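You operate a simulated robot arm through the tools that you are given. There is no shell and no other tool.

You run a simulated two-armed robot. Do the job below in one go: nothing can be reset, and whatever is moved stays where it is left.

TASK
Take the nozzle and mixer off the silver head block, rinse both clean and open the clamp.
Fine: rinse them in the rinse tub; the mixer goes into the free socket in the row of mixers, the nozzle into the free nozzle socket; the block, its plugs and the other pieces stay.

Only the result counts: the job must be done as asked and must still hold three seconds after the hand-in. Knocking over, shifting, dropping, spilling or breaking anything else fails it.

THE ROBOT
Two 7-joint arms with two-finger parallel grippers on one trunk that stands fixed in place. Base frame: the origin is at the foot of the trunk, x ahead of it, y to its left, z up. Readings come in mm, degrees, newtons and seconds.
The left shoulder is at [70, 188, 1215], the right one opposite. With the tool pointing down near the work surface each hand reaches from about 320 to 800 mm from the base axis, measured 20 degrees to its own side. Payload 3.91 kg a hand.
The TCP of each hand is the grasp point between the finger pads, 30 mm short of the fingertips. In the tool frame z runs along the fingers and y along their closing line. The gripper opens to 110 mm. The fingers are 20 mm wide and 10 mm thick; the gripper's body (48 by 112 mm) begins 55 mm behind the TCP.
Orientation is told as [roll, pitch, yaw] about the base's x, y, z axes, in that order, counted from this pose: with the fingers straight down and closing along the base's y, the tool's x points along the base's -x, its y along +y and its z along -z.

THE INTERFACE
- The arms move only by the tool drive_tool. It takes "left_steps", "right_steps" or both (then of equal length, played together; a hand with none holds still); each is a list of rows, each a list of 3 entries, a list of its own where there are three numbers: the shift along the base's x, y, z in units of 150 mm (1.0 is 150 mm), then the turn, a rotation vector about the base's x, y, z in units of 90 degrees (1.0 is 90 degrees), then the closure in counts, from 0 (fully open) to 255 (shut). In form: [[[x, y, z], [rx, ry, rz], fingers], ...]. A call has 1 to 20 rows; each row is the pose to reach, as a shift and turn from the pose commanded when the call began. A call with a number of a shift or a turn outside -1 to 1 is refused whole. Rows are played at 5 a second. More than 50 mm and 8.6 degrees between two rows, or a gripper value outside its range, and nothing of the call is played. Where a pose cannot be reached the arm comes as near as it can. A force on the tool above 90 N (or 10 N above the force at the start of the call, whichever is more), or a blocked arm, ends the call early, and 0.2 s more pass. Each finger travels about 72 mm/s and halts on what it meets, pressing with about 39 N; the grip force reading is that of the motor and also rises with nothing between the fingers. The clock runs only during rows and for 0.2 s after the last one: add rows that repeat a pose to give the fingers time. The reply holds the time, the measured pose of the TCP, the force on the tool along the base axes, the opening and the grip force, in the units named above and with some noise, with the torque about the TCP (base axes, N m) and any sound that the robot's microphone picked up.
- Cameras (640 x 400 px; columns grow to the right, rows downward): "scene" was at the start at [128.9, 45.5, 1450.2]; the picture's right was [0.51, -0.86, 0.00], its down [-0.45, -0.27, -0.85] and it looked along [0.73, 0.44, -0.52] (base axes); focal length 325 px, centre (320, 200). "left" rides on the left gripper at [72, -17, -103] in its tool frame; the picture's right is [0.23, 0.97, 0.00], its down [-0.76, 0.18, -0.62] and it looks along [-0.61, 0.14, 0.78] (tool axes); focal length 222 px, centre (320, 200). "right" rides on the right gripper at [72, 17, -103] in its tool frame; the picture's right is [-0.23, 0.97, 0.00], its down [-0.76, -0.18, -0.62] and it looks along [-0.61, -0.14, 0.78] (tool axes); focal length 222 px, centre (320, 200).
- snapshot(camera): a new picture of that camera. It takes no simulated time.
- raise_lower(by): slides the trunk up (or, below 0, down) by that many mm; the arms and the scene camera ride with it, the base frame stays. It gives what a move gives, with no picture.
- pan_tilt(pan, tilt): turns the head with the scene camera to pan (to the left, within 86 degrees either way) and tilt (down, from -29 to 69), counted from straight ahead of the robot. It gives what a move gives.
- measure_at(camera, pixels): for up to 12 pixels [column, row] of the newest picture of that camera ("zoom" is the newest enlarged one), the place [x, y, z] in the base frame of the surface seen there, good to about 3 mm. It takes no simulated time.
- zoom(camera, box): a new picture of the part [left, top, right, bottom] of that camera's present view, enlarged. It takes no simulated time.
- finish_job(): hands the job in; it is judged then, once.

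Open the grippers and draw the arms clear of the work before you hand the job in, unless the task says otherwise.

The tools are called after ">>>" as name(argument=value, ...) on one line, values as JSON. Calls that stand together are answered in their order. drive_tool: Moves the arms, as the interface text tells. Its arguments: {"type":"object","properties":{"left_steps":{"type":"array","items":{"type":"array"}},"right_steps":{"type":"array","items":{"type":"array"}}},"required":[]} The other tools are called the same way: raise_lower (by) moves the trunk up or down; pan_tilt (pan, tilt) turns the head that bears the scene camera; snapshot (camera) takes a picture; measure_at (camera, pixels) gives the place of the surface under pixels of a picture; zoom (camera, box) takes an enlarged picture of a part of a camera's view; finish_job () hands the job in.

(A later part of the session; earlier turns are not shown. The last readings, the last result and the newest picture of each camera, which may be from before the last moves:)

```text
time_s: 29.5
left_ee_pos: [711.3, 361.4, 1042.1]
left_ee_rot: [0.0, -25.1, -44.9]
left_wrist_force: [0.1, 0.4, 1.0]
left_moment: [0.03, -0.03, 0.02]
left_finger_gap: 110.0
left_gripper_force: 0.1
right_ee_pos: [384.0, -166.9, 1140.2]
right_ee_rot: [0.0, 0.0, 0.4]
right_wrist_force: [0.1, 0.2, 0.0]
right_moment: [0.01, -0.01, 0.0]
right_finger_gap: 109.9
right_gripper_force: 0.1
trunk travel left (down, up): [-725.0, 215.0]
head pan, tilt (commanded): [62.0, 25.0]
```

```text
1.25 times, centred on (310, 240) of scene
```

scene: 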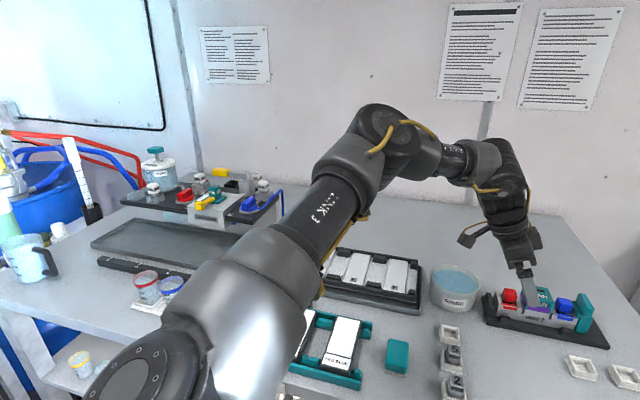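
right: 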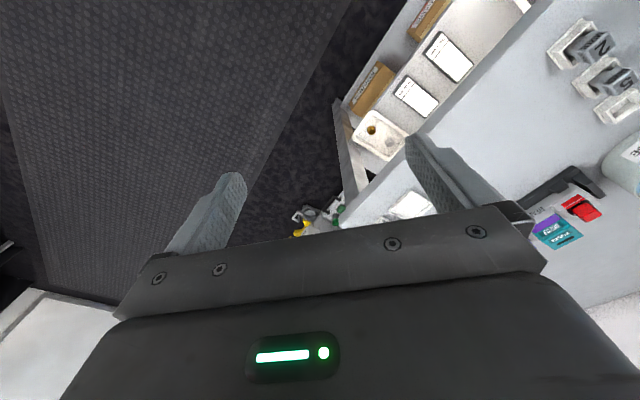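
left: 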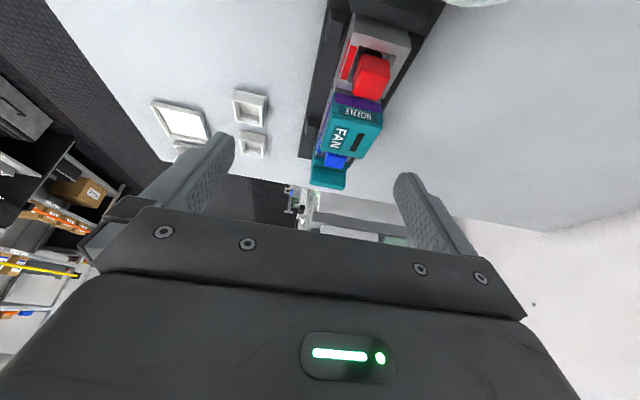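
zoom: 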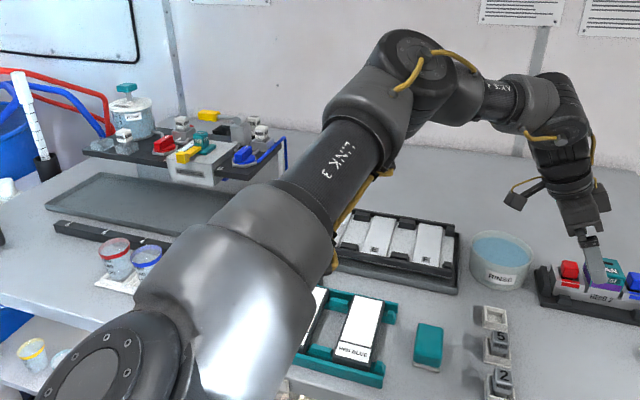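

I suspect the shoulder pan is against an inner limit (elbow azimuth has stayed ~38–41° in every posture). To check, I raise the hand, swing it out to the left and measure the elbow there.

>>> drive_tool(left_steps=[[[-0.1, 0.1, 0.2], [0, 0, 0], 0], [[-0.3, 0.3, 0.3], [0, 0, 0], 0], [[-0.5, 0.5, 0.4], [0, 0, 0], 0], [[-0.7, 0.7, 0.5], [0, 0, 0], 0], [[-0.9, 0.9, 0.6], [0, 0, 0], 0], [[-1.0, 1.0, 0.6], [0, 0, 0], 0], [[-1.0, 1.0, 0.6], [0, 0, 0], 0]])

>>> snapshot(camera="scene")

```text
time_s: 31.1
left_ee_pos: [561.9, 510.6, 1131.7]
left_ee_rot: [0.1, -25.0, -44.9]
left_wrist_force: [0.3, -0.4, 0.2]
left_moment: [0.02, -0.01, -0.02]
left_finger_gap: 110.0
left_gripper_force: 0.0
right_ee_pos: [382.1, -168.0, 1140.7]
right_ee_rot: [0.0, -0.1, 0.4]
right_wrist_force: [-0.4, -0.2, -0.3]
right_moment: [0.0, 0.05, -0.02]
right_finger_gap: 109.9
right_gripper_force: 0.0
trunk travel left (down, up): [-725.0, 215.0]
head pan, tilt (commanded): [62.0, 25.0]
```

```text
taken
```

scene: 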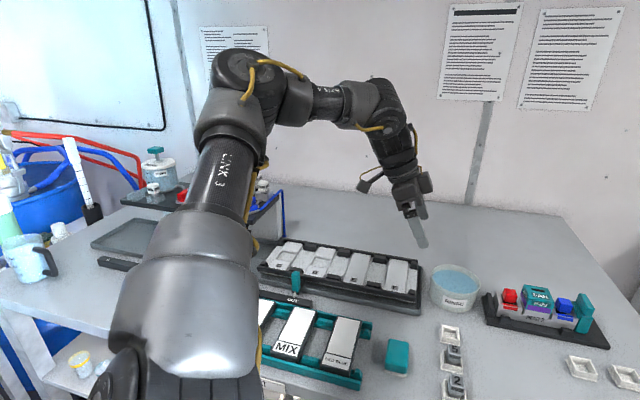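

The elbow moved left to px (235,85) here. I measure it, then bring the hand inward near the trunk to see where the elbow stops.

>>> measure_at(camera="scene", pixels=[[225, 65], [245, 75], [265, 95], [230, 110], [215, 180], [180, 260], [150, 300], [180, 370], [310, 105], [360, 105], [395, 140], [410, 190]])

```text
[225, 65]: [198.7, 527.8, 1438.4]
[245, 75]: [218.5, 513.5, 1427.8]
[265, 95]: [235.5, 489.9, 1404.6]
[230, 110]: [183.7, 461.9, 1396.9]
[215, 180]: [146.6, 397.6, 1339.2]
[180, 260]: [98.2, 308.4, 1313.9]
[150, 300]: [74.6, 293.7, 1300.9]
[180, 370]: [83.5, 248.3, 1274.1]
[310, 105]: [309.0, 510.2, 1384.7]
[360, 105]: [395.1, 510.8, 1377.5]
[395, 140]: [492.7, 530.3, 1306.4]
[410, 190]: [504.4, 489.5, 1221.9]
```

Elbow azimuth is ~68° here. Now I move inward, high, towards y≈150 to see whether the elbow passes below 38°.

>>> drive_tool(left_steps=[[[-0.2, -0.25, 0.1], [0, 0, 0], 0], [[-0.4, -0.5, 0.2], [0, 0, 0], 0], [[-0.6, -0.75, 0.3], [0, 0, 0], 0], [[-0.8, -1.0, 0.4], [0, 0, 0], 0], [[-0.8, -1.0, 0.4], [0, 0, 0], 0]])

>>> drive_tool(left_steps=[[[0, -0.3, 0], [0, 0, 0], 0], [[0, -0.6, 0], [0, 0, 0], 0], [[0, -0.9, 0], [0, 0, 0], 0], [[0, -1.0, 0], [0, 0, 0], 0], [[0, -1.0, 0], [0, 0, 0], 0]])

>>> snapshot(camera="scene")

```text
refused: row 1 steps farther than a row can; nothing moved
```

```text
time_s: 32.3
left_ee_pos: [560.2, 361.1, 1132.6]
left_ee_rot: [0.1, -25.1, -44.9]
left_wrist_force: [-0.4, 0.5, 0.4]
left_moment: [-0.02, 0.0, 0.02]
left_finger_gap: 109.9
left_gripper_force: 0.1
right_ee_pos: [381.9, -165.4, 1139.5]
right_ee_rot: [0.1, -0.1, 0.3]
right_wrist_force: [-0.7, 0.6, -0.1]
right_moment: [-0.01, -0.01, 0.02]
right_finger_gap: 110.2
right_gripper_force: 0.0
trunk travel left (down, up): [-725.0, 215.0]
head pan, tilt (commanded): [62.0, 25.0]
```

```text
taken
```

scene: 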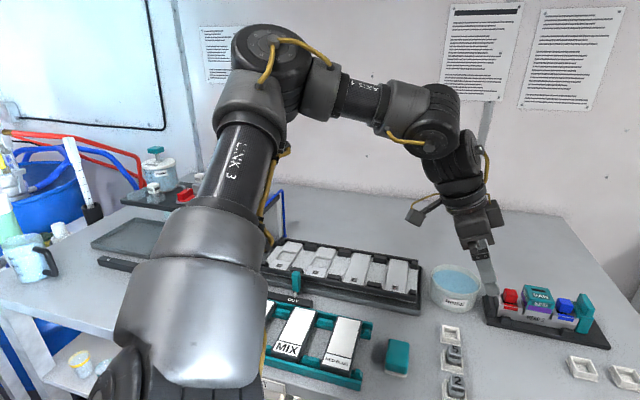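

Hand now at (560,361,1133). I continue inward in single calls to see the elbow's stop.

>>> drive_tool(left_steps=[[[0, -0.3, 0], [0, 0, 0], 0], [[0, -0.6, 0], [0, 0, 0], 0], [[0, -0.9, 0], [0, 0, 0], 0], [[0, -1.0, 0], [0, 0, 0], 0], [[0, -1.0, 0], [0, 0, 0], 0]])

>>> snapshot(camera="scene")

```text
time_s: 33.5
left_ee_pos: [560.5, 212.7, 1131.2]
left_ee_rot: [0.1, -25.1, -44.9]
left_wrist_force: [-0.8, 0.4, 0.8]
left_moment: [0.0, -0.01, 0.0]
left_finger_gap: 109.9
left_gripper_force: 0.0
right_ee_pos: [381.8, -165.6, 1140.5]
right_ee_rot: [0.1, 0.0, 0.5]
right_wrist_force: [-0.2, -1.3, 0.2]
right_moment: [-0.01, -0.02, 0.01]
right_finger_gap: 110.1
right_gripper_force: 0.0
trunk travel left (down, up): [-725.0, 215.0]
head pan, tilt (commanded): [62.0, 25.0]
```

```text
taken
```

scene: 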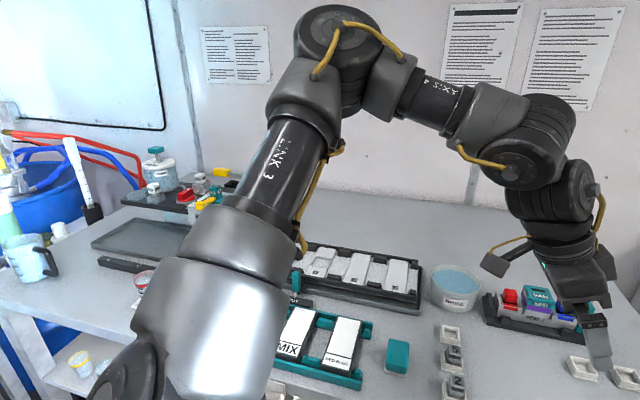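

No stop yet. I measure the elbow and wrist here.

>>> measure_at(camera="scene", pixels=[[330, 30], [310, 40], [340, 95], [285, 160], [210, 230], [430, 100], [490, 120], [515, 155], [545, 120], [550, 200], [570, 255], [385, 70]])

>>> zoom(camera="scene", box=[240, 0, 640, 250])

```text
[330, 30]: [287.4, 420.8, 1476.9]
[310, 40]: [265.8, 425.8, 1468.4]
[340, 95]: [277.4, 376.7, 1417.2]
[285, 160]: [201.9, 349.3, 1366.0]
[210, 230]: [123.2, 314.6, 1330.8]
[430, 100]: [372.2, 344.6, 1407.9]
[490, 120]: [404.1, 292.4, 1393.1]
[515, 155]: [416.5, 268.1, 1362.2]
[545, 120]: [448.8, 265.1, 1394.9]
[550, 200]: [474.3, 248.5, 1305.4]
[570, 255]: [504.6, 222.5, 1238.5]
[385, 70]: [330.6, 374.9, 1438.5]
```

```text
1.60 times, centred on (440, 125) of scene
```

zoom: 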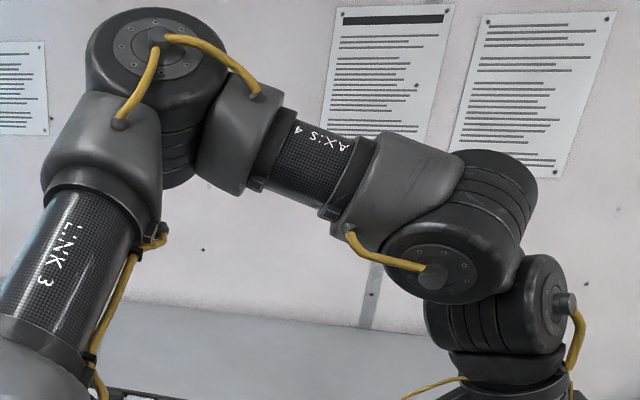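

From this higher-elbow posture I try going forward and down again toward (700,250,1060).

>>> drive_tool(left_steps=[[[0.25, 0.05, -0.1], [0, 0, 0], 0], [[0.5, 0.1, -0.2], [0, 0, 0], 0], [[0.75, 0.15, -0.3], [0, 0, 0], 0], [[0.95, 0.2, -0.4], [0, 0, 0], 0], [[0.95, 0.2, -0.4], [0, 0, 0], 0]])

>>> snapshot(camera="scene")

```text
time_s: 34.7
left_ee_pos: [678.0, 259.3, 1075.5]
left_ee_rot: [0.1, -25.0, -45.0]
left_wrist_force: [0.3, -0.5, 0.4]
left_moment: [-0.01, -0.01, 0.0]
left_finger_gap: 110.1
left_gripper_force: 0.1
left hand out of reach, approached as far as the arm can: row 3, 4, 5
right_ee_pos: [382.1, -165.8, 1140.3]
right_ee_rot: [0.0, 0.0, 0.4]
right_wrist_force: [-0.3, -0.6, -0.7]
right_moment: [-0.02, 0.0, 0.01]
right_finger_gap: 109.8
right_gripper_force: 0.0
trunk travel left (down, up): [-725.0, 215.0]
head pan, tilt (commanded): [62.0, 25.0]
```

```text
taken
```

scene: 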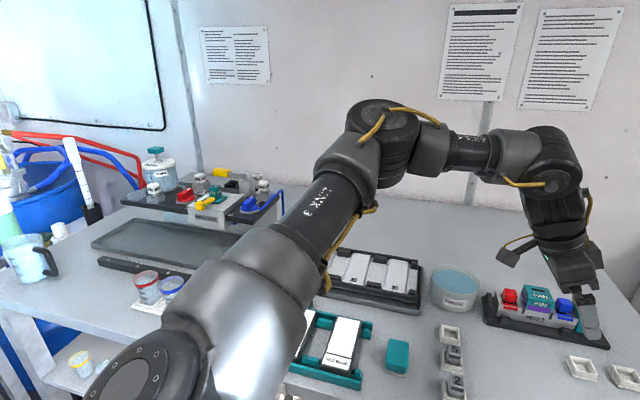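

Stuck again with the elbow at the same place, so the shoulder has an inner limit; more lean of the hand towards +y should help. I lean it to 45° about the closing line and retry.

>>> drive_tool(left_steps=[[[-0.05, 0.1, 0.05], [-0.0525, -0.0525, 0], 0], [[-0.1, 0.2, 0.1], [-0.105, -0.105, 0], 0], [[-0.1, 0.3, 0.1], [-0.157, -0.157, 0], 0], [[-0.1, 0.3, 0.1], [-0.157, -0.157, 0], 0]])

```text
time_s: 35.7
left_ee_pos: [662.8, 302.9, 1089.7]
left_ee_rot: [0.1, -45.1, -45.0]
left_wrist_force: [0.2, 0.2, 0.7]
left_moment: [-0.02, 0.0, 0.01]
left_finger_gap: 109.8
left_gripper_force: 0.0
right_ee_pos: [382.5, -166.2, 1140.4]
right_ee_rot: [0.0, 0.0, 0.4]
right_wrist_force: [-0.3, 0.1, 0.0]
right_moment: [0.01, -0.03, -0.02]
right_finger_gap: 109.9
right_gripper_force: 0.0
trunk travel left (down, up): [-725.0, 215.0]
head pan, tilt (commanded): [62.0, 25.0]
```

Leaned to 45° without trouble. Now I go outward toward (760,352) at z≈1060.

>>> drive_tool(left_steps=[[[0.2, 0.1, -0.05], [0, 0, 0], 0], [[0.4, 0.2, -0.1], [0, 0, 0], 0], [[0.6, 0.3, -0.15], [0, 0, 0], 0], [[0.65, 0.33, -0.2], [0, 0, 0], 0], [[0.65, 0.33, -0.2], [0, 0, 0], 0]])

>>> snapshot(camera="scene")

```text
time_s: 36.9
left_ee_pos: [757.9, 351.0, 1059.3]
left_ee_rot: [0.2, -45.0, -45.1]
left_wrist_force: [-0.2, 0.4, 0.1]
left_moment: [-0.02, -0.02, 0.03]
left_finger_gap: 110.1
left_gripper_force: 0.1
right_ee_pos: [382.7, -165.2, 1141.5]
right_ee_rot: [0.0, 0.0, 0.4]
right_wrist_force: [-0.4, 0.2, 0.1]
right_moment: [0.01, 0.02, 0.02]
right_finger_gap: 109.9
right_gripper_force: 0.0
trunk travel left (down, up): [-725.0, 215.0]
head pan, tilt (commanded): [62.0, 25.0]
```

```text
taken
```

scene: 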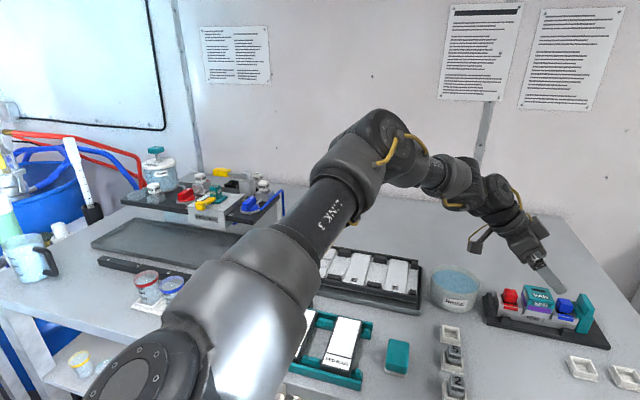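

Reached (758,351,1059) at 45°. I check the left camera view of the nozzle between the fingers.

>>> snapshot(camera="left")

>>> zoom(camera="left", box=[220, 20, 420, 220])

```text
taken
```

left: 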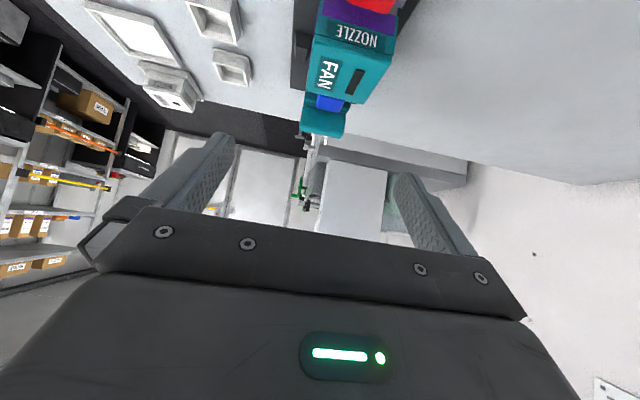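

```text
2.00 times, centred on (320, 120) of left
```

zoom: 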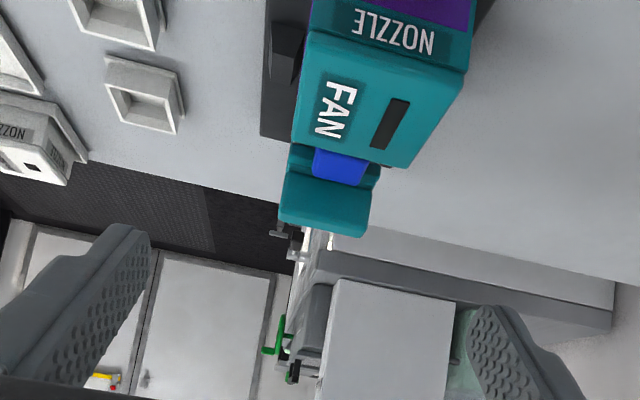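

I measure the nozzle top face corners and the clamp from this nearer view.

>>> measure_at(camera="zoom", pixels=[[312, 40], [458, 76], [403, 160], [297, 138], [385, 100], [330, 205], [290, 210], [360, 215], [300, 165], [368, 178], [300, 20], [470, 40]])

>>> zoom(camera="scene", box=[480, 240, 640, 360])

```text
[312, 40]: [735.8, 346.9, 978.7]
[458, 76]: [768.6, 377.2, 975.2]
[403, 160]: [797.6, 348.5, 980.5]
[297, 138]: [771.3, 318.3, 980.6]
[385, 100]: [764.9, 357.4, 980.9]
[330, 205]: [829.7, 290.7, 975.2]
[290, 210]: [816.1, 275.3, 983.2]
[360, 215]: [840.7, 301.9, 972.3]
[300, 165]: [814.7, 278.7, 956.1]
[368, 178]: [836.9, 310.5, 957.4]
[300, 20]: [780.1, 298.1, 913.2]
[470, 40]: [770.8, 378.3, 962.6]
```

```text
3.33 times, centred on (560, 300) of scene
```

zoom: 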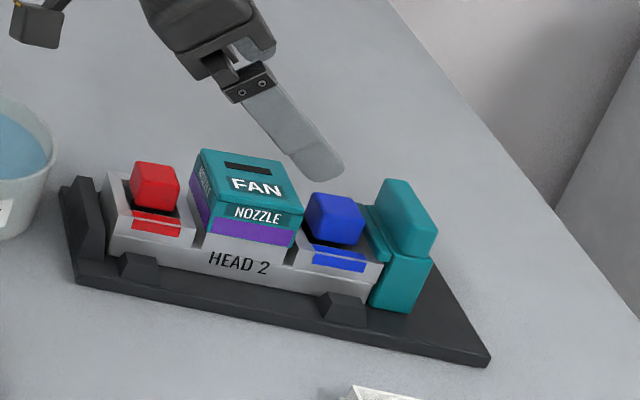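

Nozzle centre ≈(767.5,347.4), top z 979, side ~44 mm, axes at ±45°. I descend so the tips stop around z 949, straddling only the nozzle.

>>> drive_tool(left_steps=[[[0.012, 0.008, -0.2], [0, 0, 0], 0], [[0.023, 0.016, -0.4], [0, 0, 0], 0], [[0.023, 0.016, -0.54], [0, 0, 0], 0], [[0.023, 0.016, -0.54], [0, 0, 0], 0]])

>>> snapshot(camera="left")

>>> zoom(camera="scene", box=[480, 240, 640, 360])

```text
time_s: 37.9
left_ee_pos: [727.1, 352.9, 1008.0]
left_ee_rot: [0.1, -44.9, -44.9]
left_wrist_force: [0.3, 0.3, 1.1]
left_moment: [-0.02, 0.01, -0.03]
left_finger_gap: 110.0
left_gripper_force: 0.1
left hand out of reach, approached as far as the arm can: row 1, 2, 3, 4
right_ee_pos: [383.2, -165.2, 1139.6]
right_ee_rot: [0.0, 0.0, 0.5]
right_wrist_force: [-0.7, -0.6, -1.0]
right_moment: [0.03, 0.03, 0.01]
right_finger_gap: 110.0
right_gripper_force: 0.1
trunk travel left (down, up): [-725.0, 215.0]
head pan, tilt (commanded): [62.0, 25.0]
```

```text
taken
```

left: 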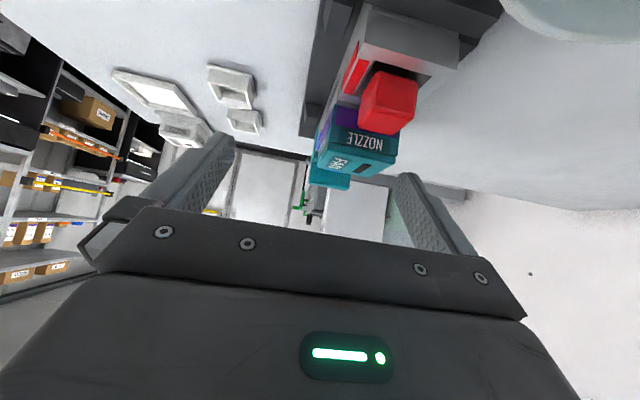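

```text
3.33 times, centred on (560, 300) of scene
```

zoom: 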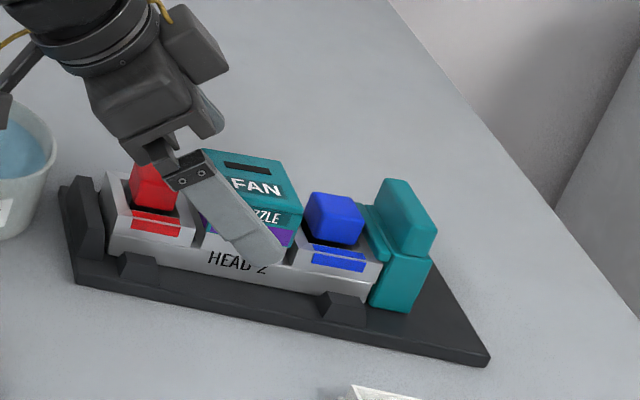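

Lower is harder for the arm here (it slid back to x 727 over the red plug, no contact: force ~1 N). So the shoulder should come down; I first raise the hand clear.

>>> drive_tool(left_steps=[[[0, 0, 0.3], [0, 0, 0], 0], [[0.05, 0, 0.6], [0, 0, 0], 0], [[0.1, 0, 0.9], [0, 0, 0], 0], [[0.1, 0, 0.9], [0, 0, 0], 0]])

```text
time_s: 38.9
left_ee_pos: [741.3, 353.5, 1141.6]
left_ee_rot: [0.0, -44.9, -44.9]
left_wrist_force: [0.3, -0.8, 0.4]
left_moment: [-0.01, 0.0, -0.04]
left_finger_gap: 109.9
left_gripper_force: 0.1
right_ee_pos: [383.0, -165.7, 1140.1]
right_ee_rot: [0.0, 0.1, 0.3]
right_wrist_force: [-0.8, 0.2, -0.8]
right_moment: [0.0, 0.03, -0.04]
right_finger_gap: 110.0
right_gripper_force: 0.1
trunk travel left (down, up): [-725.0, 215.0]
head pan, tilt (commanded): [62.0, 25.0]
```

Hand at (741,354,1142). I lower the trunk by 100 mm (tips will be at z≈1013, above everything).

>>> raise_lower(by=-100)

```text
time_s: 40.2
left_ee_pos: [740.2, 353.6, 1041.0]
left_ee_rot: [0.1, -45.0, -45.0]
left_wrist_force: [0.6, -0.2, -0.9]
left_moment: [-0.02, -0.02, -0.02]
left_finger_gap: 110.1
left_gripper_force: 0.0
right_ee_pos: [383.2, -166.4, 1040.3]
right_ee_rot: [0.1, 0.0, 0.3]
right_wrist_force: [1.1, -0.1, 0.3]
right_moment: [0.0, 0.01, 0.04]
right_finger_gap: 110.0
right_gripper_force: 0.0
trunk travel left (down, up): [-625.0, 315.0]
head pan, tilt (commanded): [62.0, 25.0]
```

Now I test the outward step at this height: to (761.5,353.4,1041) and then down a little, in small rows.

>>> drive_tool(left_steps=[[[0.08, 0, 0], [0, 0, 0], 0], [[0.142, 0, 0], [0, 0, 0], 0], [[0.142, 0, -0.1], [0, 0, 0], 0], [[0.142, 0, -0.2], [0, 0, 0], 0], [[0.142, 0, -0.2], [0, 0, 0], 0]])

```text
time_s: 41.4
left_ee_pos: [762.0, 352.1, 1010.2]
left_ee_rot: [0.0, -45.0, -44.9]
left_wrist_force: [1.0, -0.5, 0.0]
left_moment: [0.01, -0.02, 0.01]
left_finger_gap: 110.0
left_gripper_force: 0.1
right_ee_pos: [383.7, -164.8, 1040.4]
right_ee_rot: [0.0, 0.0, 0.4]
right_wrist_force: [0.0, 0.0, 0.0]
right_moment: [-0.01, 0.01, 0.02]
right_finger_gap: 110.1
right_gripper_force: 0.1
trunk travel left (down, up): [-625.0, 315.0]
head pan, tilt (commanded): [62.0, 25.0]
```

It holds (762,352,1010). I check the alignment in the left camera before the last 33 mm.

>>> snapshot(camera="left")

>>> snapshot(camera="scene")

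```text
taken
```

left: 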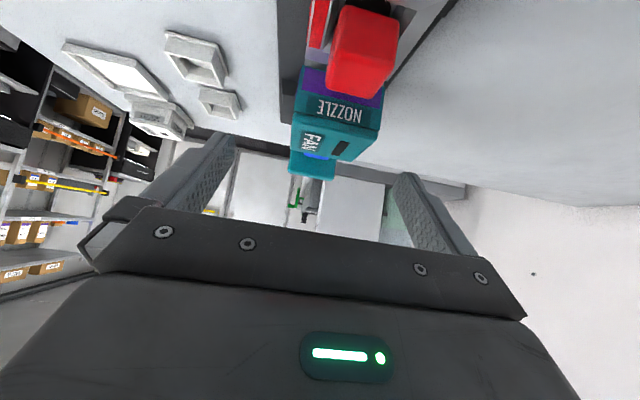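

```text
taken
```

scene: 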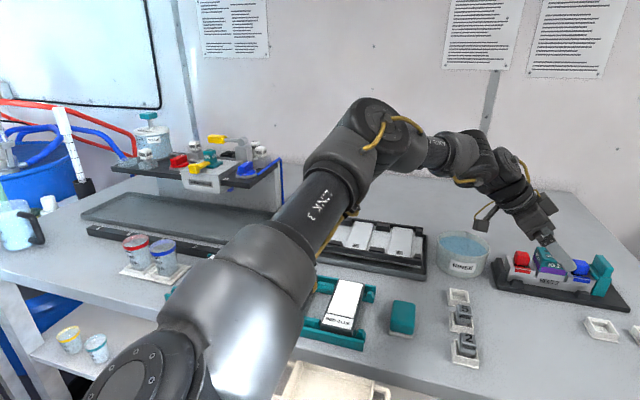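

Nozzle lies centred between the fingers. I descend the remaining ~33 mm.

>>> drive_tool(left_steps=[[[0, 0.005, -0.08], [0, 0, 0], 0], [[0, 0.009, -0.16], [0, 0, 0], 0], [[0, 0.009, -0.22], [0, 0, 0], 0], [[0, 0.009, -0.22], [0, 0, 0], 0]])

>>> zoom(camera="scene", box=[480, 210, 640, 310])

>>> snapshot(camera="left")

```text
time_s: 42.4
left_ee_pos: [760.7, 354.3, 979.5]
left_ee_rot: [0.1, -45.0, -44.9]
left_wrist_force: [-0.3, 0.3, 0.1]
left_moment: [-0.03, -0.01, 0.01]
left_finger_gap: 110.0
left_gripper_force: 0.1
right_ee_pos: [382.9, -165.3, 1040.7]
right_ee_rot: [0.0, 0.0, 0.4]
right_wrist_force: [-0.4, 0.0, 0.2]
right_moment: [-0.01, -0.03, 0.01]
right_finger_gap: 109.9
right_gripper_force: 0.1
trunk travel left (down, up): [-625.0, 315.0]
head pan, tilt (commanded): [62.0, 25.0]
```

```text
4.00 times, centred on (560, 260) of scene
```

zoom: 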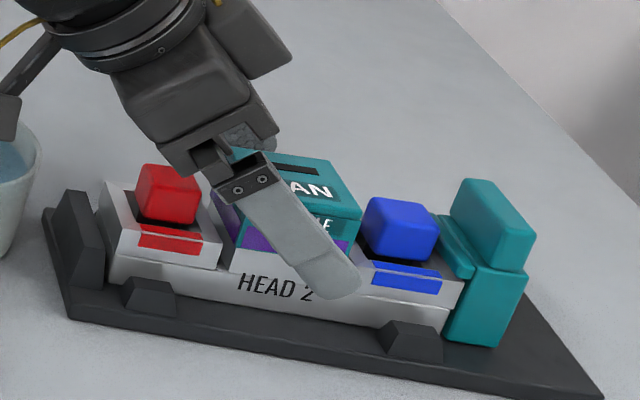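

```text
taken
```

left: 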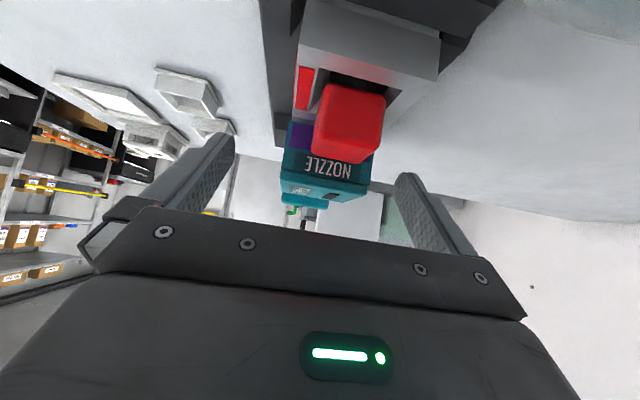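

Everything is clear. I close the fingers on the nozzle.

>>> drive_tool(left_steps=[[[0, 0, 0], [0, 0, 0], 120], [[0, 0, 0], [0, 0, 0], 200], [[0, 0, 0], [0, 0, 0], 255], [[0, 0, 0], [0, 0, 0], 255], [[0, 0, 0], [0, 0, 0], 255]])

>>> snapshot(camera="left")

>>> zoom(camera="scene", box=[480, 210, 640, 310])

```text
time_s: 43.6
left_ee_pos: [760.5, 355.0, 980.0]
left_ee_rot: [0.0, -45.0, -44.9]
left_wrist_force: [0.8, 0.3, -0.2]
left_moment: [0.0, 0.0, -0.01]
left_finger_gap: 47.4
left_gripper_force: 38.8
right_ee_pos: [382.7, -164.7, 1040.2]
right_ee_rot: [-0.1, 0.0, 0.3]
right_wrist_force: [0.1, 0.1, -0.7]
right_moment: [0.0, 0.03, 0.0]
right_finger_gap: 109.9
right_gripper_force: 0.1
trunk travel left (down, up): [-625.0, 315.0]
head pan, tilt (commanded): [62.0, 25.0]
```

```text
taken
```

left: 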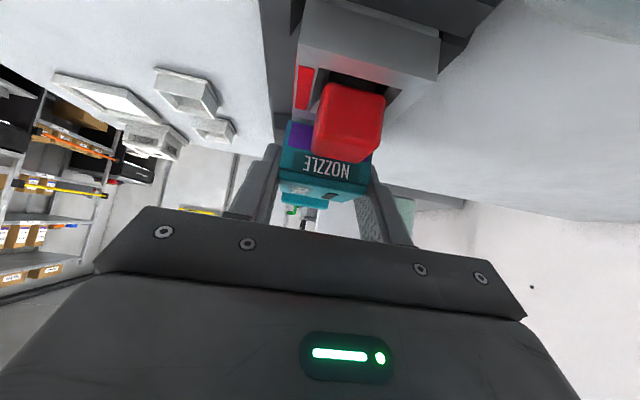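

```text
4.00 times, centred on (560, 260) of scene
```

zoom: 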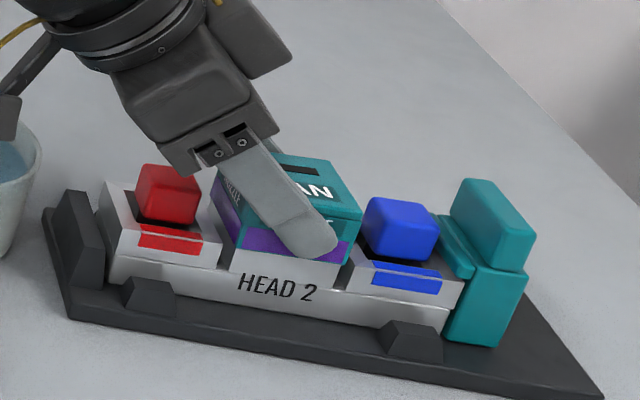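

Gripped at 47.4 mm with no side force and the tips above the block. I lift straight up slowly and watch the force.

>>> drive_tool(left_steps=[[[0, 0, 0.03], [0, 0, 0], 255], [[0, 0, 0.06], [0, 0, 0], 255], [[0, 0, 0.1], [0, 0, 0], 255], [[0, 0, 0.16], [0, 0, 0], 255], [[0, 0, 0.24], [0, 0, 0], 255], [[0, 0, 0.33], [0, 0, 0], 255], [[0, 0, 0.33], [0, 0, 0], 255]])

>>> zoom(camera="scene", box=[480, 180, 640, 300])

>>> snapshot(camera="left")

```text
time_s: 45.2
left_ee_pos: [761.0, 354.6, 1027.0]
left_ee_rot: [0.0, -45.0, -44.9]
left_wrist_force: [0.8, 0.6, -0.1]
left_moment: [0.03, -0.02, 0.02]
left_finger_gap: 46.9
left_gripper_force: 39.3
right_ee_pos: [382.3, -164.6, 1040.4]
right_ee_rot: [0.0, 0.0, 0.4]
right_wrist_force: [0.5, 0.0, 0.0]
right_moment: [-0.01, 0.0, 0.02]
right_finger_gap: 110.0
right_gripper_force: 0.2
trunk travel left (down, up): [-625.0, 315.0]
head pan, tilt (commanded): [62.0, 25.0]
```

```text
3.33 times, centred on (560, 240) of scene
```

zoom: 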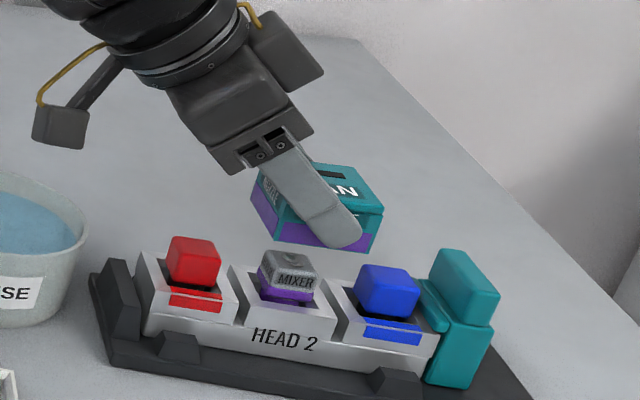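

```text
taken
```

left: 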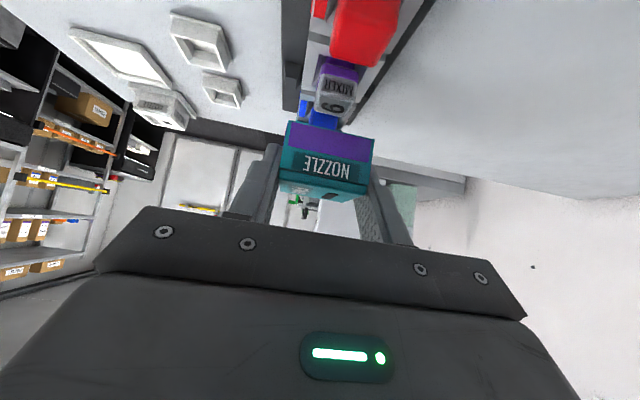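

The nozzle is off and the mixer (purple stained) shows in the block. Next I measure the rinse tub at (462,250).

>>> zoom(camera="scene", box=[410, 210, 522, 290])

>>> pan_tilt(pan=40, tilt=35)

>>> snapshot(camera="scene")

```text
5.00 times, centred on (466, 250) of scene
```

zoom: 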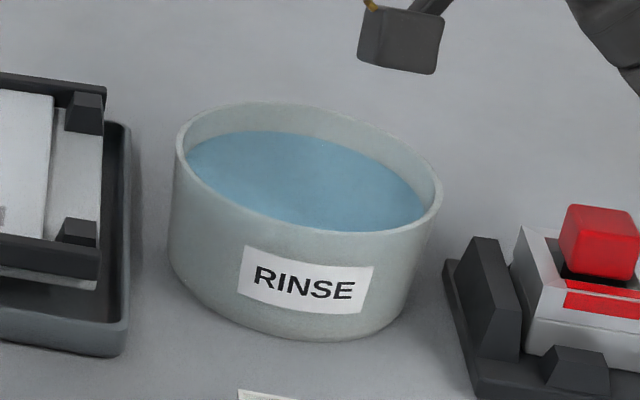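

```text
time_s: 46.1
left_ee_pos: [761.2, 354.2, 1027.3]
left_ee_rot: [0.0, -45.1, -44.9]
left_wrist_force: [-0.4, 0.5, 0.2]
left_moment: [0.02, 0.03, 0.03]
left_finger_gap: 47.1
left_gripper_force: 39.0
right_ee_pos: [382.5, -166.2, 1041.2]
right_ee_rot: [0.0, 0.0, 0.5]
right_wrist_force: [0.8, 0.9, -0.1]
right_moment: [-0.01, -0.01, -0.04]
right_finger_gap: 110.0
right_gripper_force: 0.0
trunk travel left (down, up): [-625.0, 315.0]
head pan, tilt (commanded): [40.0, 35.0]
```

```text
taken
```

scene: 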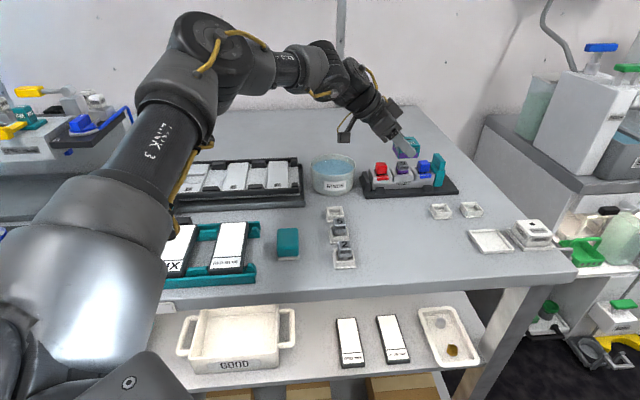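

Tub is at (334,172) in this view. I zoom on it and measure its rim and water.

>>> zoom(camera="scene", box=[294, 140, 374, 200])

>>> measure_at(camera="zoom", pixels=[[150, 190], [490, 180], [310, 120], [330, 240], [320, 180], [180, 170], [455, 170], [320, 135], [320, 225], [320, 300], [250, 125], [400, 120]])

```text
6.67 times, centred on (334, 170) of scene
```

zoom: 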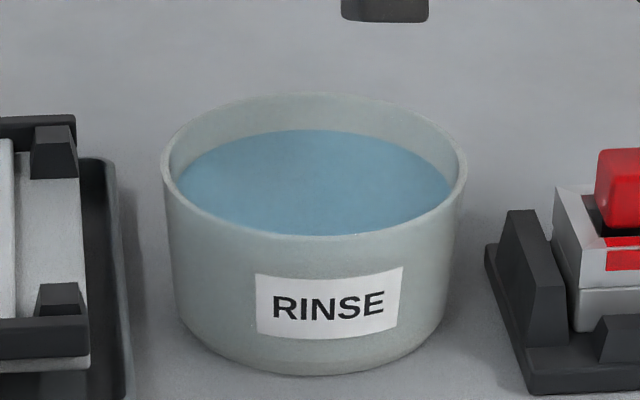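

```text
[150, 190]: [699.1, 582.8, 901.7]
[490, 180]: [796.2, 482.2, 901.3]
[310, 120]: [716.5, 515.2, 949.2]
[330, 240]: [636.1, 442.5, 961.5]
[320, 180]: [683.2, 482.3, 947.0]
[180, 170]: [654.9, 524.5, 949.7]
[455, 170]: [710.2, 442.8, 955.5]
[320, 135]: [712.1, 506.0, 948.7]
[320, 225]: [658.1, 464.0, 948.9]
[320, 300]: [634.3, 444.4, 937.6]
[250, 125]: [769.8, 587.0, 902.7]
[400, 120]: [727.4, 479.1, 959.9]
```

Water surface z≈948, rim z≈962. I measure rim points precisely to get the centre and radius.

>>> measure_at(camera="zoom", pixels=[[168, 185], [166, 165], [463, 175], [461, 160], [312, 96], [316, 237], [220, 220], [410, 220], [230, 108], [400, 110], [190, 130], [445, 130]])

```text
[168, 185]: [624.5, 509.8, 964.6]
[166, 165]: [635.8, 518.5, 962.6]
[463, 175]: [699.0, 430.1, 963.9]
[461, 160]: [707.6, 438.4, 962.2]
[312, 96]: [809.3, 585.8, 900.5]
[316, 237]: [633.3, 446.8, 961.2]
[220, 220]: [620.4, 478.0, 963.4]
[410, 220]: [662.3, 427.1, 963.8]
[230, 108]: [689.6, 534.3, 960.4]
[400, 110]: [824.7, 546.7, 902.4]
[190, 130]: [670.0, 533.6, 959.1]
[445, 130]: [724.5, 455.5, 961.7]
```

Tub centre ≈(675,480.5), inner radius ~52, rim ~963. Since the wrist camera sits low on the leaning side (towards the rack left of the tub), I measure the rack's height there.

>>> measure_at(camera="zoom", pixels=[[30, 200], [55, 130], [55, 160], [55, 295], [20, 125], [105, 180], [125, 300], [40, 350], [60, 120], [10, 330], [100, 165], [90, 380]])

>>> measure_at(camera="scene", pixels=[[288, 160], [270, 165], [300, 165], [250, 165], [304, 190], [296, 161], [345, 135], [395, 105], [345, 130], [352, 118]])

```text
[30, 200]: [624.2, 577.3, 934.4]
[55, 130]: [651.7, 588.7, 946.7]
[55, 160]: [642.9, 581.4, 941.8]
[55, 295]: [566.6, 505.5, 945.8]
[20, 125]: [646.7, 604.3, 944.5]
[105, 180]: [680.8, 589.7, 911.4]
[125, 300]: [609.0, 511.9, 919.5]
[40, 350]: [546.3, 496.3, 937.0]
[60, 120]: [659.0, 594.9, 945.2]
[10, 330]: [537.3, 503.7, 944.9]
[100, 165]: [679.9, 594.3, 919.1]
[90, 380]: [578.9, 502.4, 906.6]
```

```text
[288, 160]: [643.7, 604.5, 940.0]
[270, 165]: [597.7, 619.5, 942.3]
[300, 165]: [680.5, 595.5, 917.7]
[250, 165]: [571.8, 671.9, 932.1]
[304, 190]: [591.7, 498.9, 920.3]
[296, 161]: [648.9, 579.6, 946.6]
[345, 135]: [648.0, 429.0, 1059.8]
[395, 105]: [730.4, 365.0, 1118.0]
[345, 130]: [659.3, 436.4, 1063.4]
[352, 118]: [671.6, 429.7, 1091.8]
```

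Rack top is ≤947, so I'll make the hand 10° more upright over the tub for clearance. I lift the nozzle to z≈1060 and carry it over the tub centre (675,480.5).

>>> drive_tool(left_steps=[[[0, 0, 0.11], [0, 0, 0], 255], [[0, 0, 0.22], [0, 0, 0], 255], [[-0.14, 0.21, 0.22], [0, 0, 0], 255], [[-0.28, 0.42, 0.22], [0, 0, 0], 255], [[-0.42, 0.63, 0.22], [0.0393, 0.0393, 0], 255], [[-0.573, 0.84, 0.22], [0.0786, 0.0786, 0], 255], [[-0.573, 0.84, 0.22], [0.0786, 0.0786, 0], 255]])

>>> snapshot(camera="scene")

>>> snapshot(camera="left")

```text
time_s: 47.7
left_ee_pos: [677.1, 480.5, 1060.3]
left_ee_rot: [-0.1, -34.9, -44.9]
left_wrist_force: [0.5, -1.1, -0.8]
left_moment: [-0.01, 0.01, 0.0]
left_finger_gap: 47.3
left_gripper_force: 39.1
right_ee_pos: [384.0, -165.8, 1041.2]
right_ee_rot: [0.1, 0.0, 0.4]
right_wrist_force: [-0.6, 0.7, 0.4]
right_moment: [0.06, 0.02, 0.0]
right_finger_gap: 110.0
right_gripper_force: 0.0
trunk travel left (down, up): [-625.0, 315.0]
head pan, tilt (commanded): [40.0, 35.0]
```

```text
taken
```

scene: 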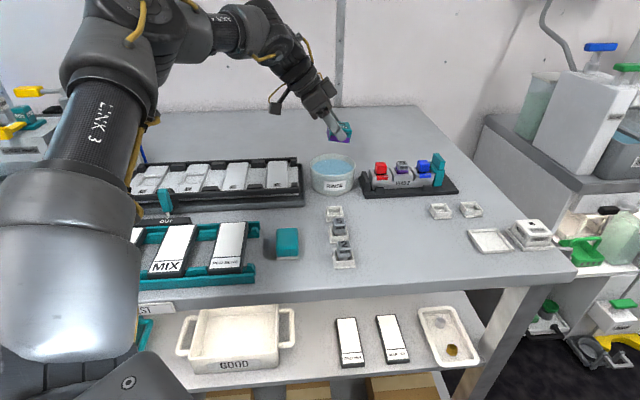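

```text
taken
```

left: 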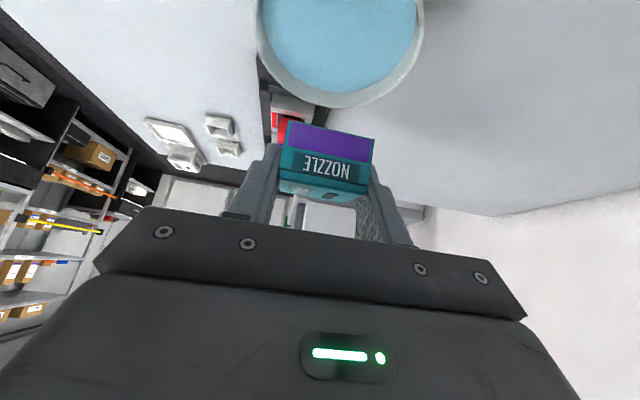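

The nozzle is above the tub. I cross-check the tub rim with the left camera before lowering.

>>> measure_at(camera="left", pixels=[[260, 30], [422, 30], [338, 104], [285, 86], [396, 84], [262, 55], [418, 55], [340, 40], [330, 140], [330, 190]])

```text
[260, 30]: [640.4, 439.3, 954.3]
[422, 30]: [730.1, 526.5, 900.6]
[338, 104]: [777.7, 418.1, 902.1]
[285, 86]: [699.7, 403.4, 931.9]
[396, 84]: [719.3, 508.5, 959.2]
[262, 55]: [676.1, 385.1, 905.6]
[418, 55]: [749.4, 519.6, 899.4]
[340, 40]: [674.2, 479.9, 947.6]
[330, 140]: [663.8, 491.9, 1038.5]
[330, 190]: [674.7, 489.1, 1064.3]
```

Consistent. I lower the nozzle in steps to TCP z≈949 (nozzle nearly fully under, floor still ~5 mm away).

>>> drive_tool(left_steps=[[[-0.013, 0, -0.15], [0, 0, 0], 255], [[-0.013, 0, -0.3], [0, 0, 0], 255], [[-0.013, 0, -0.45], [0, 0, 0], 255], [[-0.013, 0, -0.45], [0, 0, 0], 255]])

>>> zoom(camera="scene", box=[274, 80, 394, 200])

```text
time_s: 48.7
left_ee_pos: [674.2, 479.2, 993.4]
left_ee_rot: [0.1, -35.1, -45.0]
left_wrist_force: [0.0, -0.9, 0.4]
left_moment: [-0.04, 0.0, 0.01]
left_finger_gap: 47.0
left_gripper_force: 39.1
right_ee_pos: [382.8, -165.1, 1041.2]
right_ee_rot: [0.0, 0.0, 0.4]
right_wrist_force: [0.4, -0.2, -0.3]
right_moment: [-0.01, -0.01, -0.02]
right_finger_gap: 110.0
right_gripper_force: 0.0
trunk travel left (down, up): [-625.0, 315.0]
head pan, tilt (commanded): [40.0, 35.0]
```

```text
3.33 times, centred on (334, 140) of scene
```

zoom: 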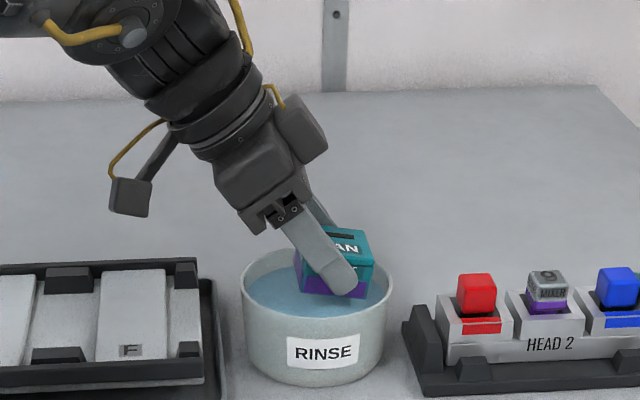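

Nozzle is centred over the water and the hand is clear. I lower the remaining ~44 mm and hold it there a while.

>>> drive_tool(left_steps=[[[0, 0.008, -0.1], [0, 0, 0], 255], [[0, 0.008, -0.2], [0, 0, 0], 255], [[0, 0.008, -0.295], [0, 0, 0], 255], [[0, 0.008, -0.295], [0, 0, 0], 255], [[0, 0.008, -0.295], [0, 0, 0], 255], [[0, 0.008, -0.295], [0, 0, 0], 255], [[0, 0.008, -0.295], [0, 0, 0], 255], [[0, 0.008, -0.295], [0, 0, 0], 255], [[0, 0.008, -0.295], [0, 0, 0], 255], [[0, 0.008, -0.295], [0, 0, 0], 255]])

>>> zoom(camera="scene", box=[274, 80, 394, 200])

```text
time_s: 50.9
left_ee_pos: [675.0, 480.6, 948.9]
left_ee_rot: [0.1, -35.0, -44.9]
left_wrist_force: [0.0, 0.6, -0.5]
left_moment: [0.02, 0.0, 0.01]
left_finger_gap: 47.2
left_gripper_force: 39.2
right_ee_pos: [381.5, -164.4, 1039.8]
right_ee_rot: [0.0, 0.0, 0.4]
right_wrist_force: [0.5, 0.3, -0.2]
right_moment: [0.01, 0.0, 0.03]
right_finger_gap: 110.2
right_gripper_force: 0.0
trunk travel left (down, up): [-625.0, 315.0]
head pan, tilt (commanded): [40.0, 35.0]
```

```text
3.33 times, centred on (334, 140) of scene
```

zoom: 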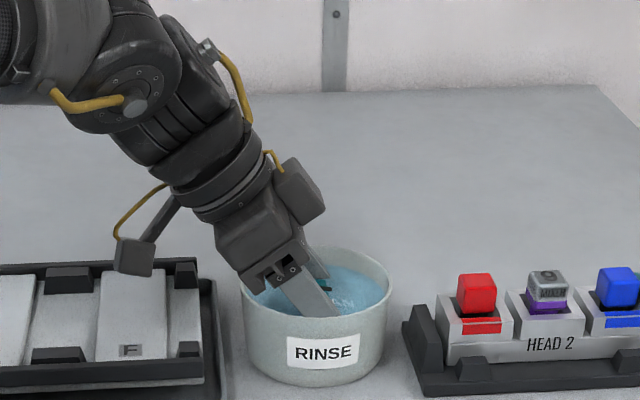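

The nozzle is under water. I swish gently (a few mm) for about three seconds, then hold.

>>> drive_tool(left_steps=[[[0.02, 0.02, 0], [0, 0, 0], 255], [[0, 0, 0], [0, 0, 0], 255], [[-0.02, -0.02, 0], [0, 0, 0], 255], [[0, 0, 0], [0, 0, 0], 255], [[0.02, 0.02, 0], [0, 0, 0], 255], [[0, 0, 0], [0, 0, 0], 255], [[-0.02, -0.02, 0], [0, 0, 0], 255], [[0, 0, 0], [0, 0, 0], 255], [[0.02, 0.02, 0], [0, 0, 0], 255], [[0, 0, 0], [0, 0, 0], 255], [[-0.02, -0.02, 0], [0, 0, 0], 255], [[0, 0, 0], [0, 0, 0], 255], [[0, 0, 0], [0, 0, 0], 255], [[0, 0, 0], [0, 0, 0], 255], [[0, 0, 0], [0, 0, 0], 255]])

```text
time_s: 54.1
left_ee_pos: [673.8, 481.0, 947.8]
left_ee_rot: [0.1, -35.0, -44.9]
left_wrist_force: [0.2, 0.5, -0.8]
left_moment: [-0.01, 0.01, 0.01]
left_finger_gap: 46.9
left_gripper_force: 38.6
right_ee_pos: [382.2, -166.1, 1040.9]
right_ee_rot: [0.0, 0.1, 0.4]
right_wrist_force: [-0.7, 0.0, 0.2]
right_moment: [0.01, 0.0, 0.0]
right_finger_gap: 110.1
right_gripper_force: 0.1
trunk travel left (down, up): [-625.0, 315.0]
head pan, tilt (commanded): [40.0, 35.0]
```

Now I lift it slowly out of the water to check whether the purple stain is gone.

>>> drive_tool(left_steps=[[[0, 0, 0.12], [0, 0, 0], 255], [[0, 0, 0.24], [0, 0, 0], 255], [[0, 0, 0.36], [0, 0, 0], 255], [[0, 0, 0.5], [0, 0, 0], 255], [[0, 0, 0.65], [0, 0, 0], 255], [[0, 0, 0.65], [0, 0, 0], 255]])

>>> zoom(camera="scene", box=[274, 80, 394, 200])

>>> snapshot(camera="left")

```text
time_s: 55.5
left_ee_pos: [673.1, 481.9, 1046.4]
left_ee_rot: [-0.1, -35.0, -44.9]
left_wrist_force: [-0.6, -0.1, -0.2]
left_moment: [0.02, -0.03, -0.03]
left_finger_gap: 47.2
left_gripper_force: 39.2
right_ee_pos: [384.3, -166.0, 1039.2]
right_ee_rot: [0.1, 0.0, 0.4]
right_wrist_force: [-0.3, 0.3, 0.3]
right_moment: [0.03, 0.01, 0.0]
right_finger_gap: 110.1
right_gripper_force: 0.0
trunk travel left (down, up): [-625.0, 315.0]
head pan, tilt (commanded): [40.0, 35.0]
```

```text
3.33 times, centred on (334, 140) of scene
```

zoom: 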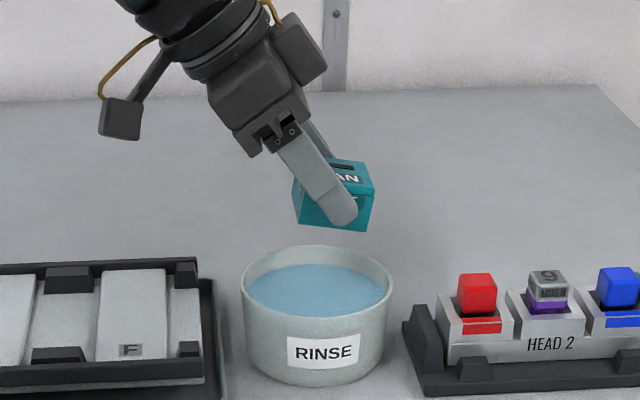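

```text
taken
```

left: 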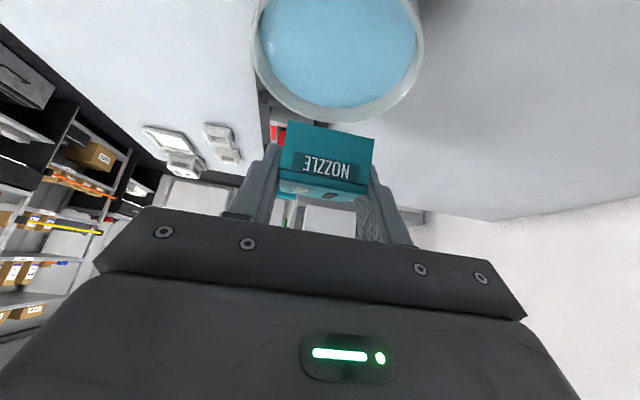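

The purple is gone; the nozzle is clean teal on every visible face. I raise it, restore the 45° lean (nozzle upright) and start moving toward the free nozzle socket near (707,109).

>>> drive_tool(left_steps=[[[0, 0, 0.15], [0, 0, 0], 255], [[0, 0, 0.3], [0, 0, 0], 255], [[0, -0.25, 0.35], [-0.0393, -0.0393, 0], 255], [[0, -0.5, 0.35], [-0.0786, -0.0786, 0], 255], [[0, -0.75, 0.35], [-0.0786, -0.0786, 0], 255], [[0, -1.0, 0.35], [-0.0786, -0.0786, 0], 255], [[0, -1.0, 0.35], [-0.0786, -0.0786, 0], 255]])

```text
time_s: 57.1
left_ee_pos: [671.7, 332.7, 1098.0]
left_ee_rot: [0.0, -45.1, -45.0]
left_wrist_force: [0.1, -0.1, -0.9]
left_moment: [0.02, 0.02, 0.01]
left_finger_gap: 47.2
left_gripper_force: 39.1
right_ee_pos: [382.7, -164.5, 1039.1]
right_ee_rot: [0.0, 0.0, 0.4]
right_wrist_force: [1.0, 0.8, -0.3]
right_moment: [-0.02, 0.01, -0.01]
right_finger_gap: 110.0
right_gripper_force: 0.0
trunk travel left (down, up): [-625.0, 315.0]
head pan, tilt (commanded): [40.0, 35.0]
```

Going well. I continue in -y by another 150 mm.

>>> drive_tool(left_steps=[[[0, -0.25, 0], [0, 0, 0], 255], [[0, -0.5, 0], [0, 0, 0], 255], [[0, -0.75, 0], [0, 0, 0], 255], [[0, -1.0, 0], [0, 0, 0], 255], [[0, -1.0, 0], [0, 0, 0], 255]])

>>> snapshot(camera="left")

```text
time_s: 58.3
left_ee_pos: [673.3, 182.4, 1097.7]
left_ee_rot: [0.0, -45.1, -44.9]
left_wrist_force: [-0.1, 0.1, -0.6]
left_moment: [0.0, 0.01, 0.02]
left_finger_gap: 47.1
left_gripper_force: 38.8
right_ee_pos: [382.9, -163.8, 1040.5]
right_ee_rot: [-0.1, 0.0, 0.4]
right_wrist_force: [0.6, 0.7, 0.8]
right_moment: [0.01, -0.01, 0.01]
right_finger_gap: 110.0
right_gripper_force: 0.0
trunk travel left (down, up): [-625.0, 315.0]
head pan, tilt (commanded): [40.0, 35.0]
```

```text
taken
```

left: 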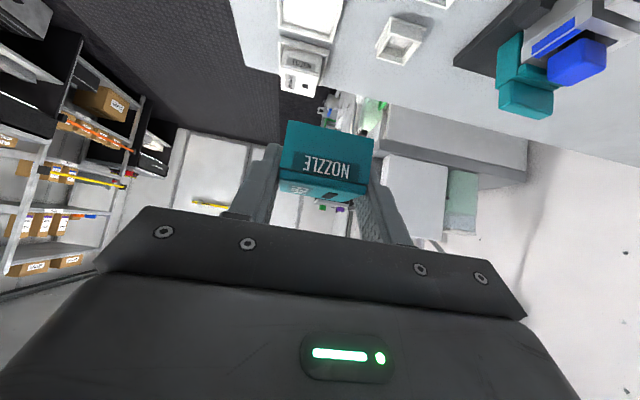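

The free socket is at (310,15) in the left view. I turn the head toward it and measure it accurately.

>>> pan_tilt(pan=5, tilt=40)

>>> snapshot(camera="scene")

```text
time_s: 59.3
left_ee_pos: [672.8, 181.9, 1096.9]
left_ee_rot: [0.1, -45.0, -44.9]
left_wrist_force: [0.0, 0.2, -1.2]
left_moment: [-0.01, -0.01, 0.02]
left_finger_gap: 47.0
left_gripper_force: 38.9
right_ee_pos: [382.5, -165.2, 1040.0]
right_ee_rot: [0.0, -0.1, 0.3]
right_wrist_force: [-0.1, 0.3, 0.2]
right_moment: [-0.02, -0.02, -0.03]
right_finger_gap: 110.2
right_gripper_force: 0.1
trunk travel left (down, up): [-625.0, 315.0]
head pan, tilt (commanded): [5.0, 40.0]
```

```text
taken
```

scene: 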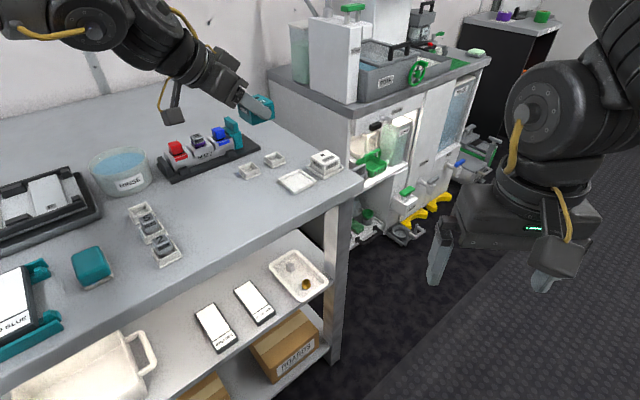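

The socket is at (297,181). I zoom in and measure its corners and the neighbour.

>>> zoom(camera="scene", box=[268, 140, 348, 200])

>>> measure_at(camera="zoom", pixels=[[82, 328], [210, 248], [385, 328], [245, 425], [235, 335], [235, 300], [160, 330], [310, 330], [235, 375], [400, 200], [510, 200], [390, 280]])

```text
6.67 times, centred on (308, 170) of scene
```

zoom: 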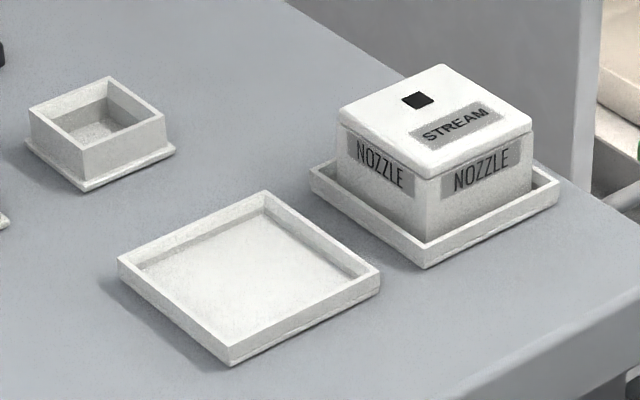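

```text
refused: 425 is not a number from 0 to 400
```

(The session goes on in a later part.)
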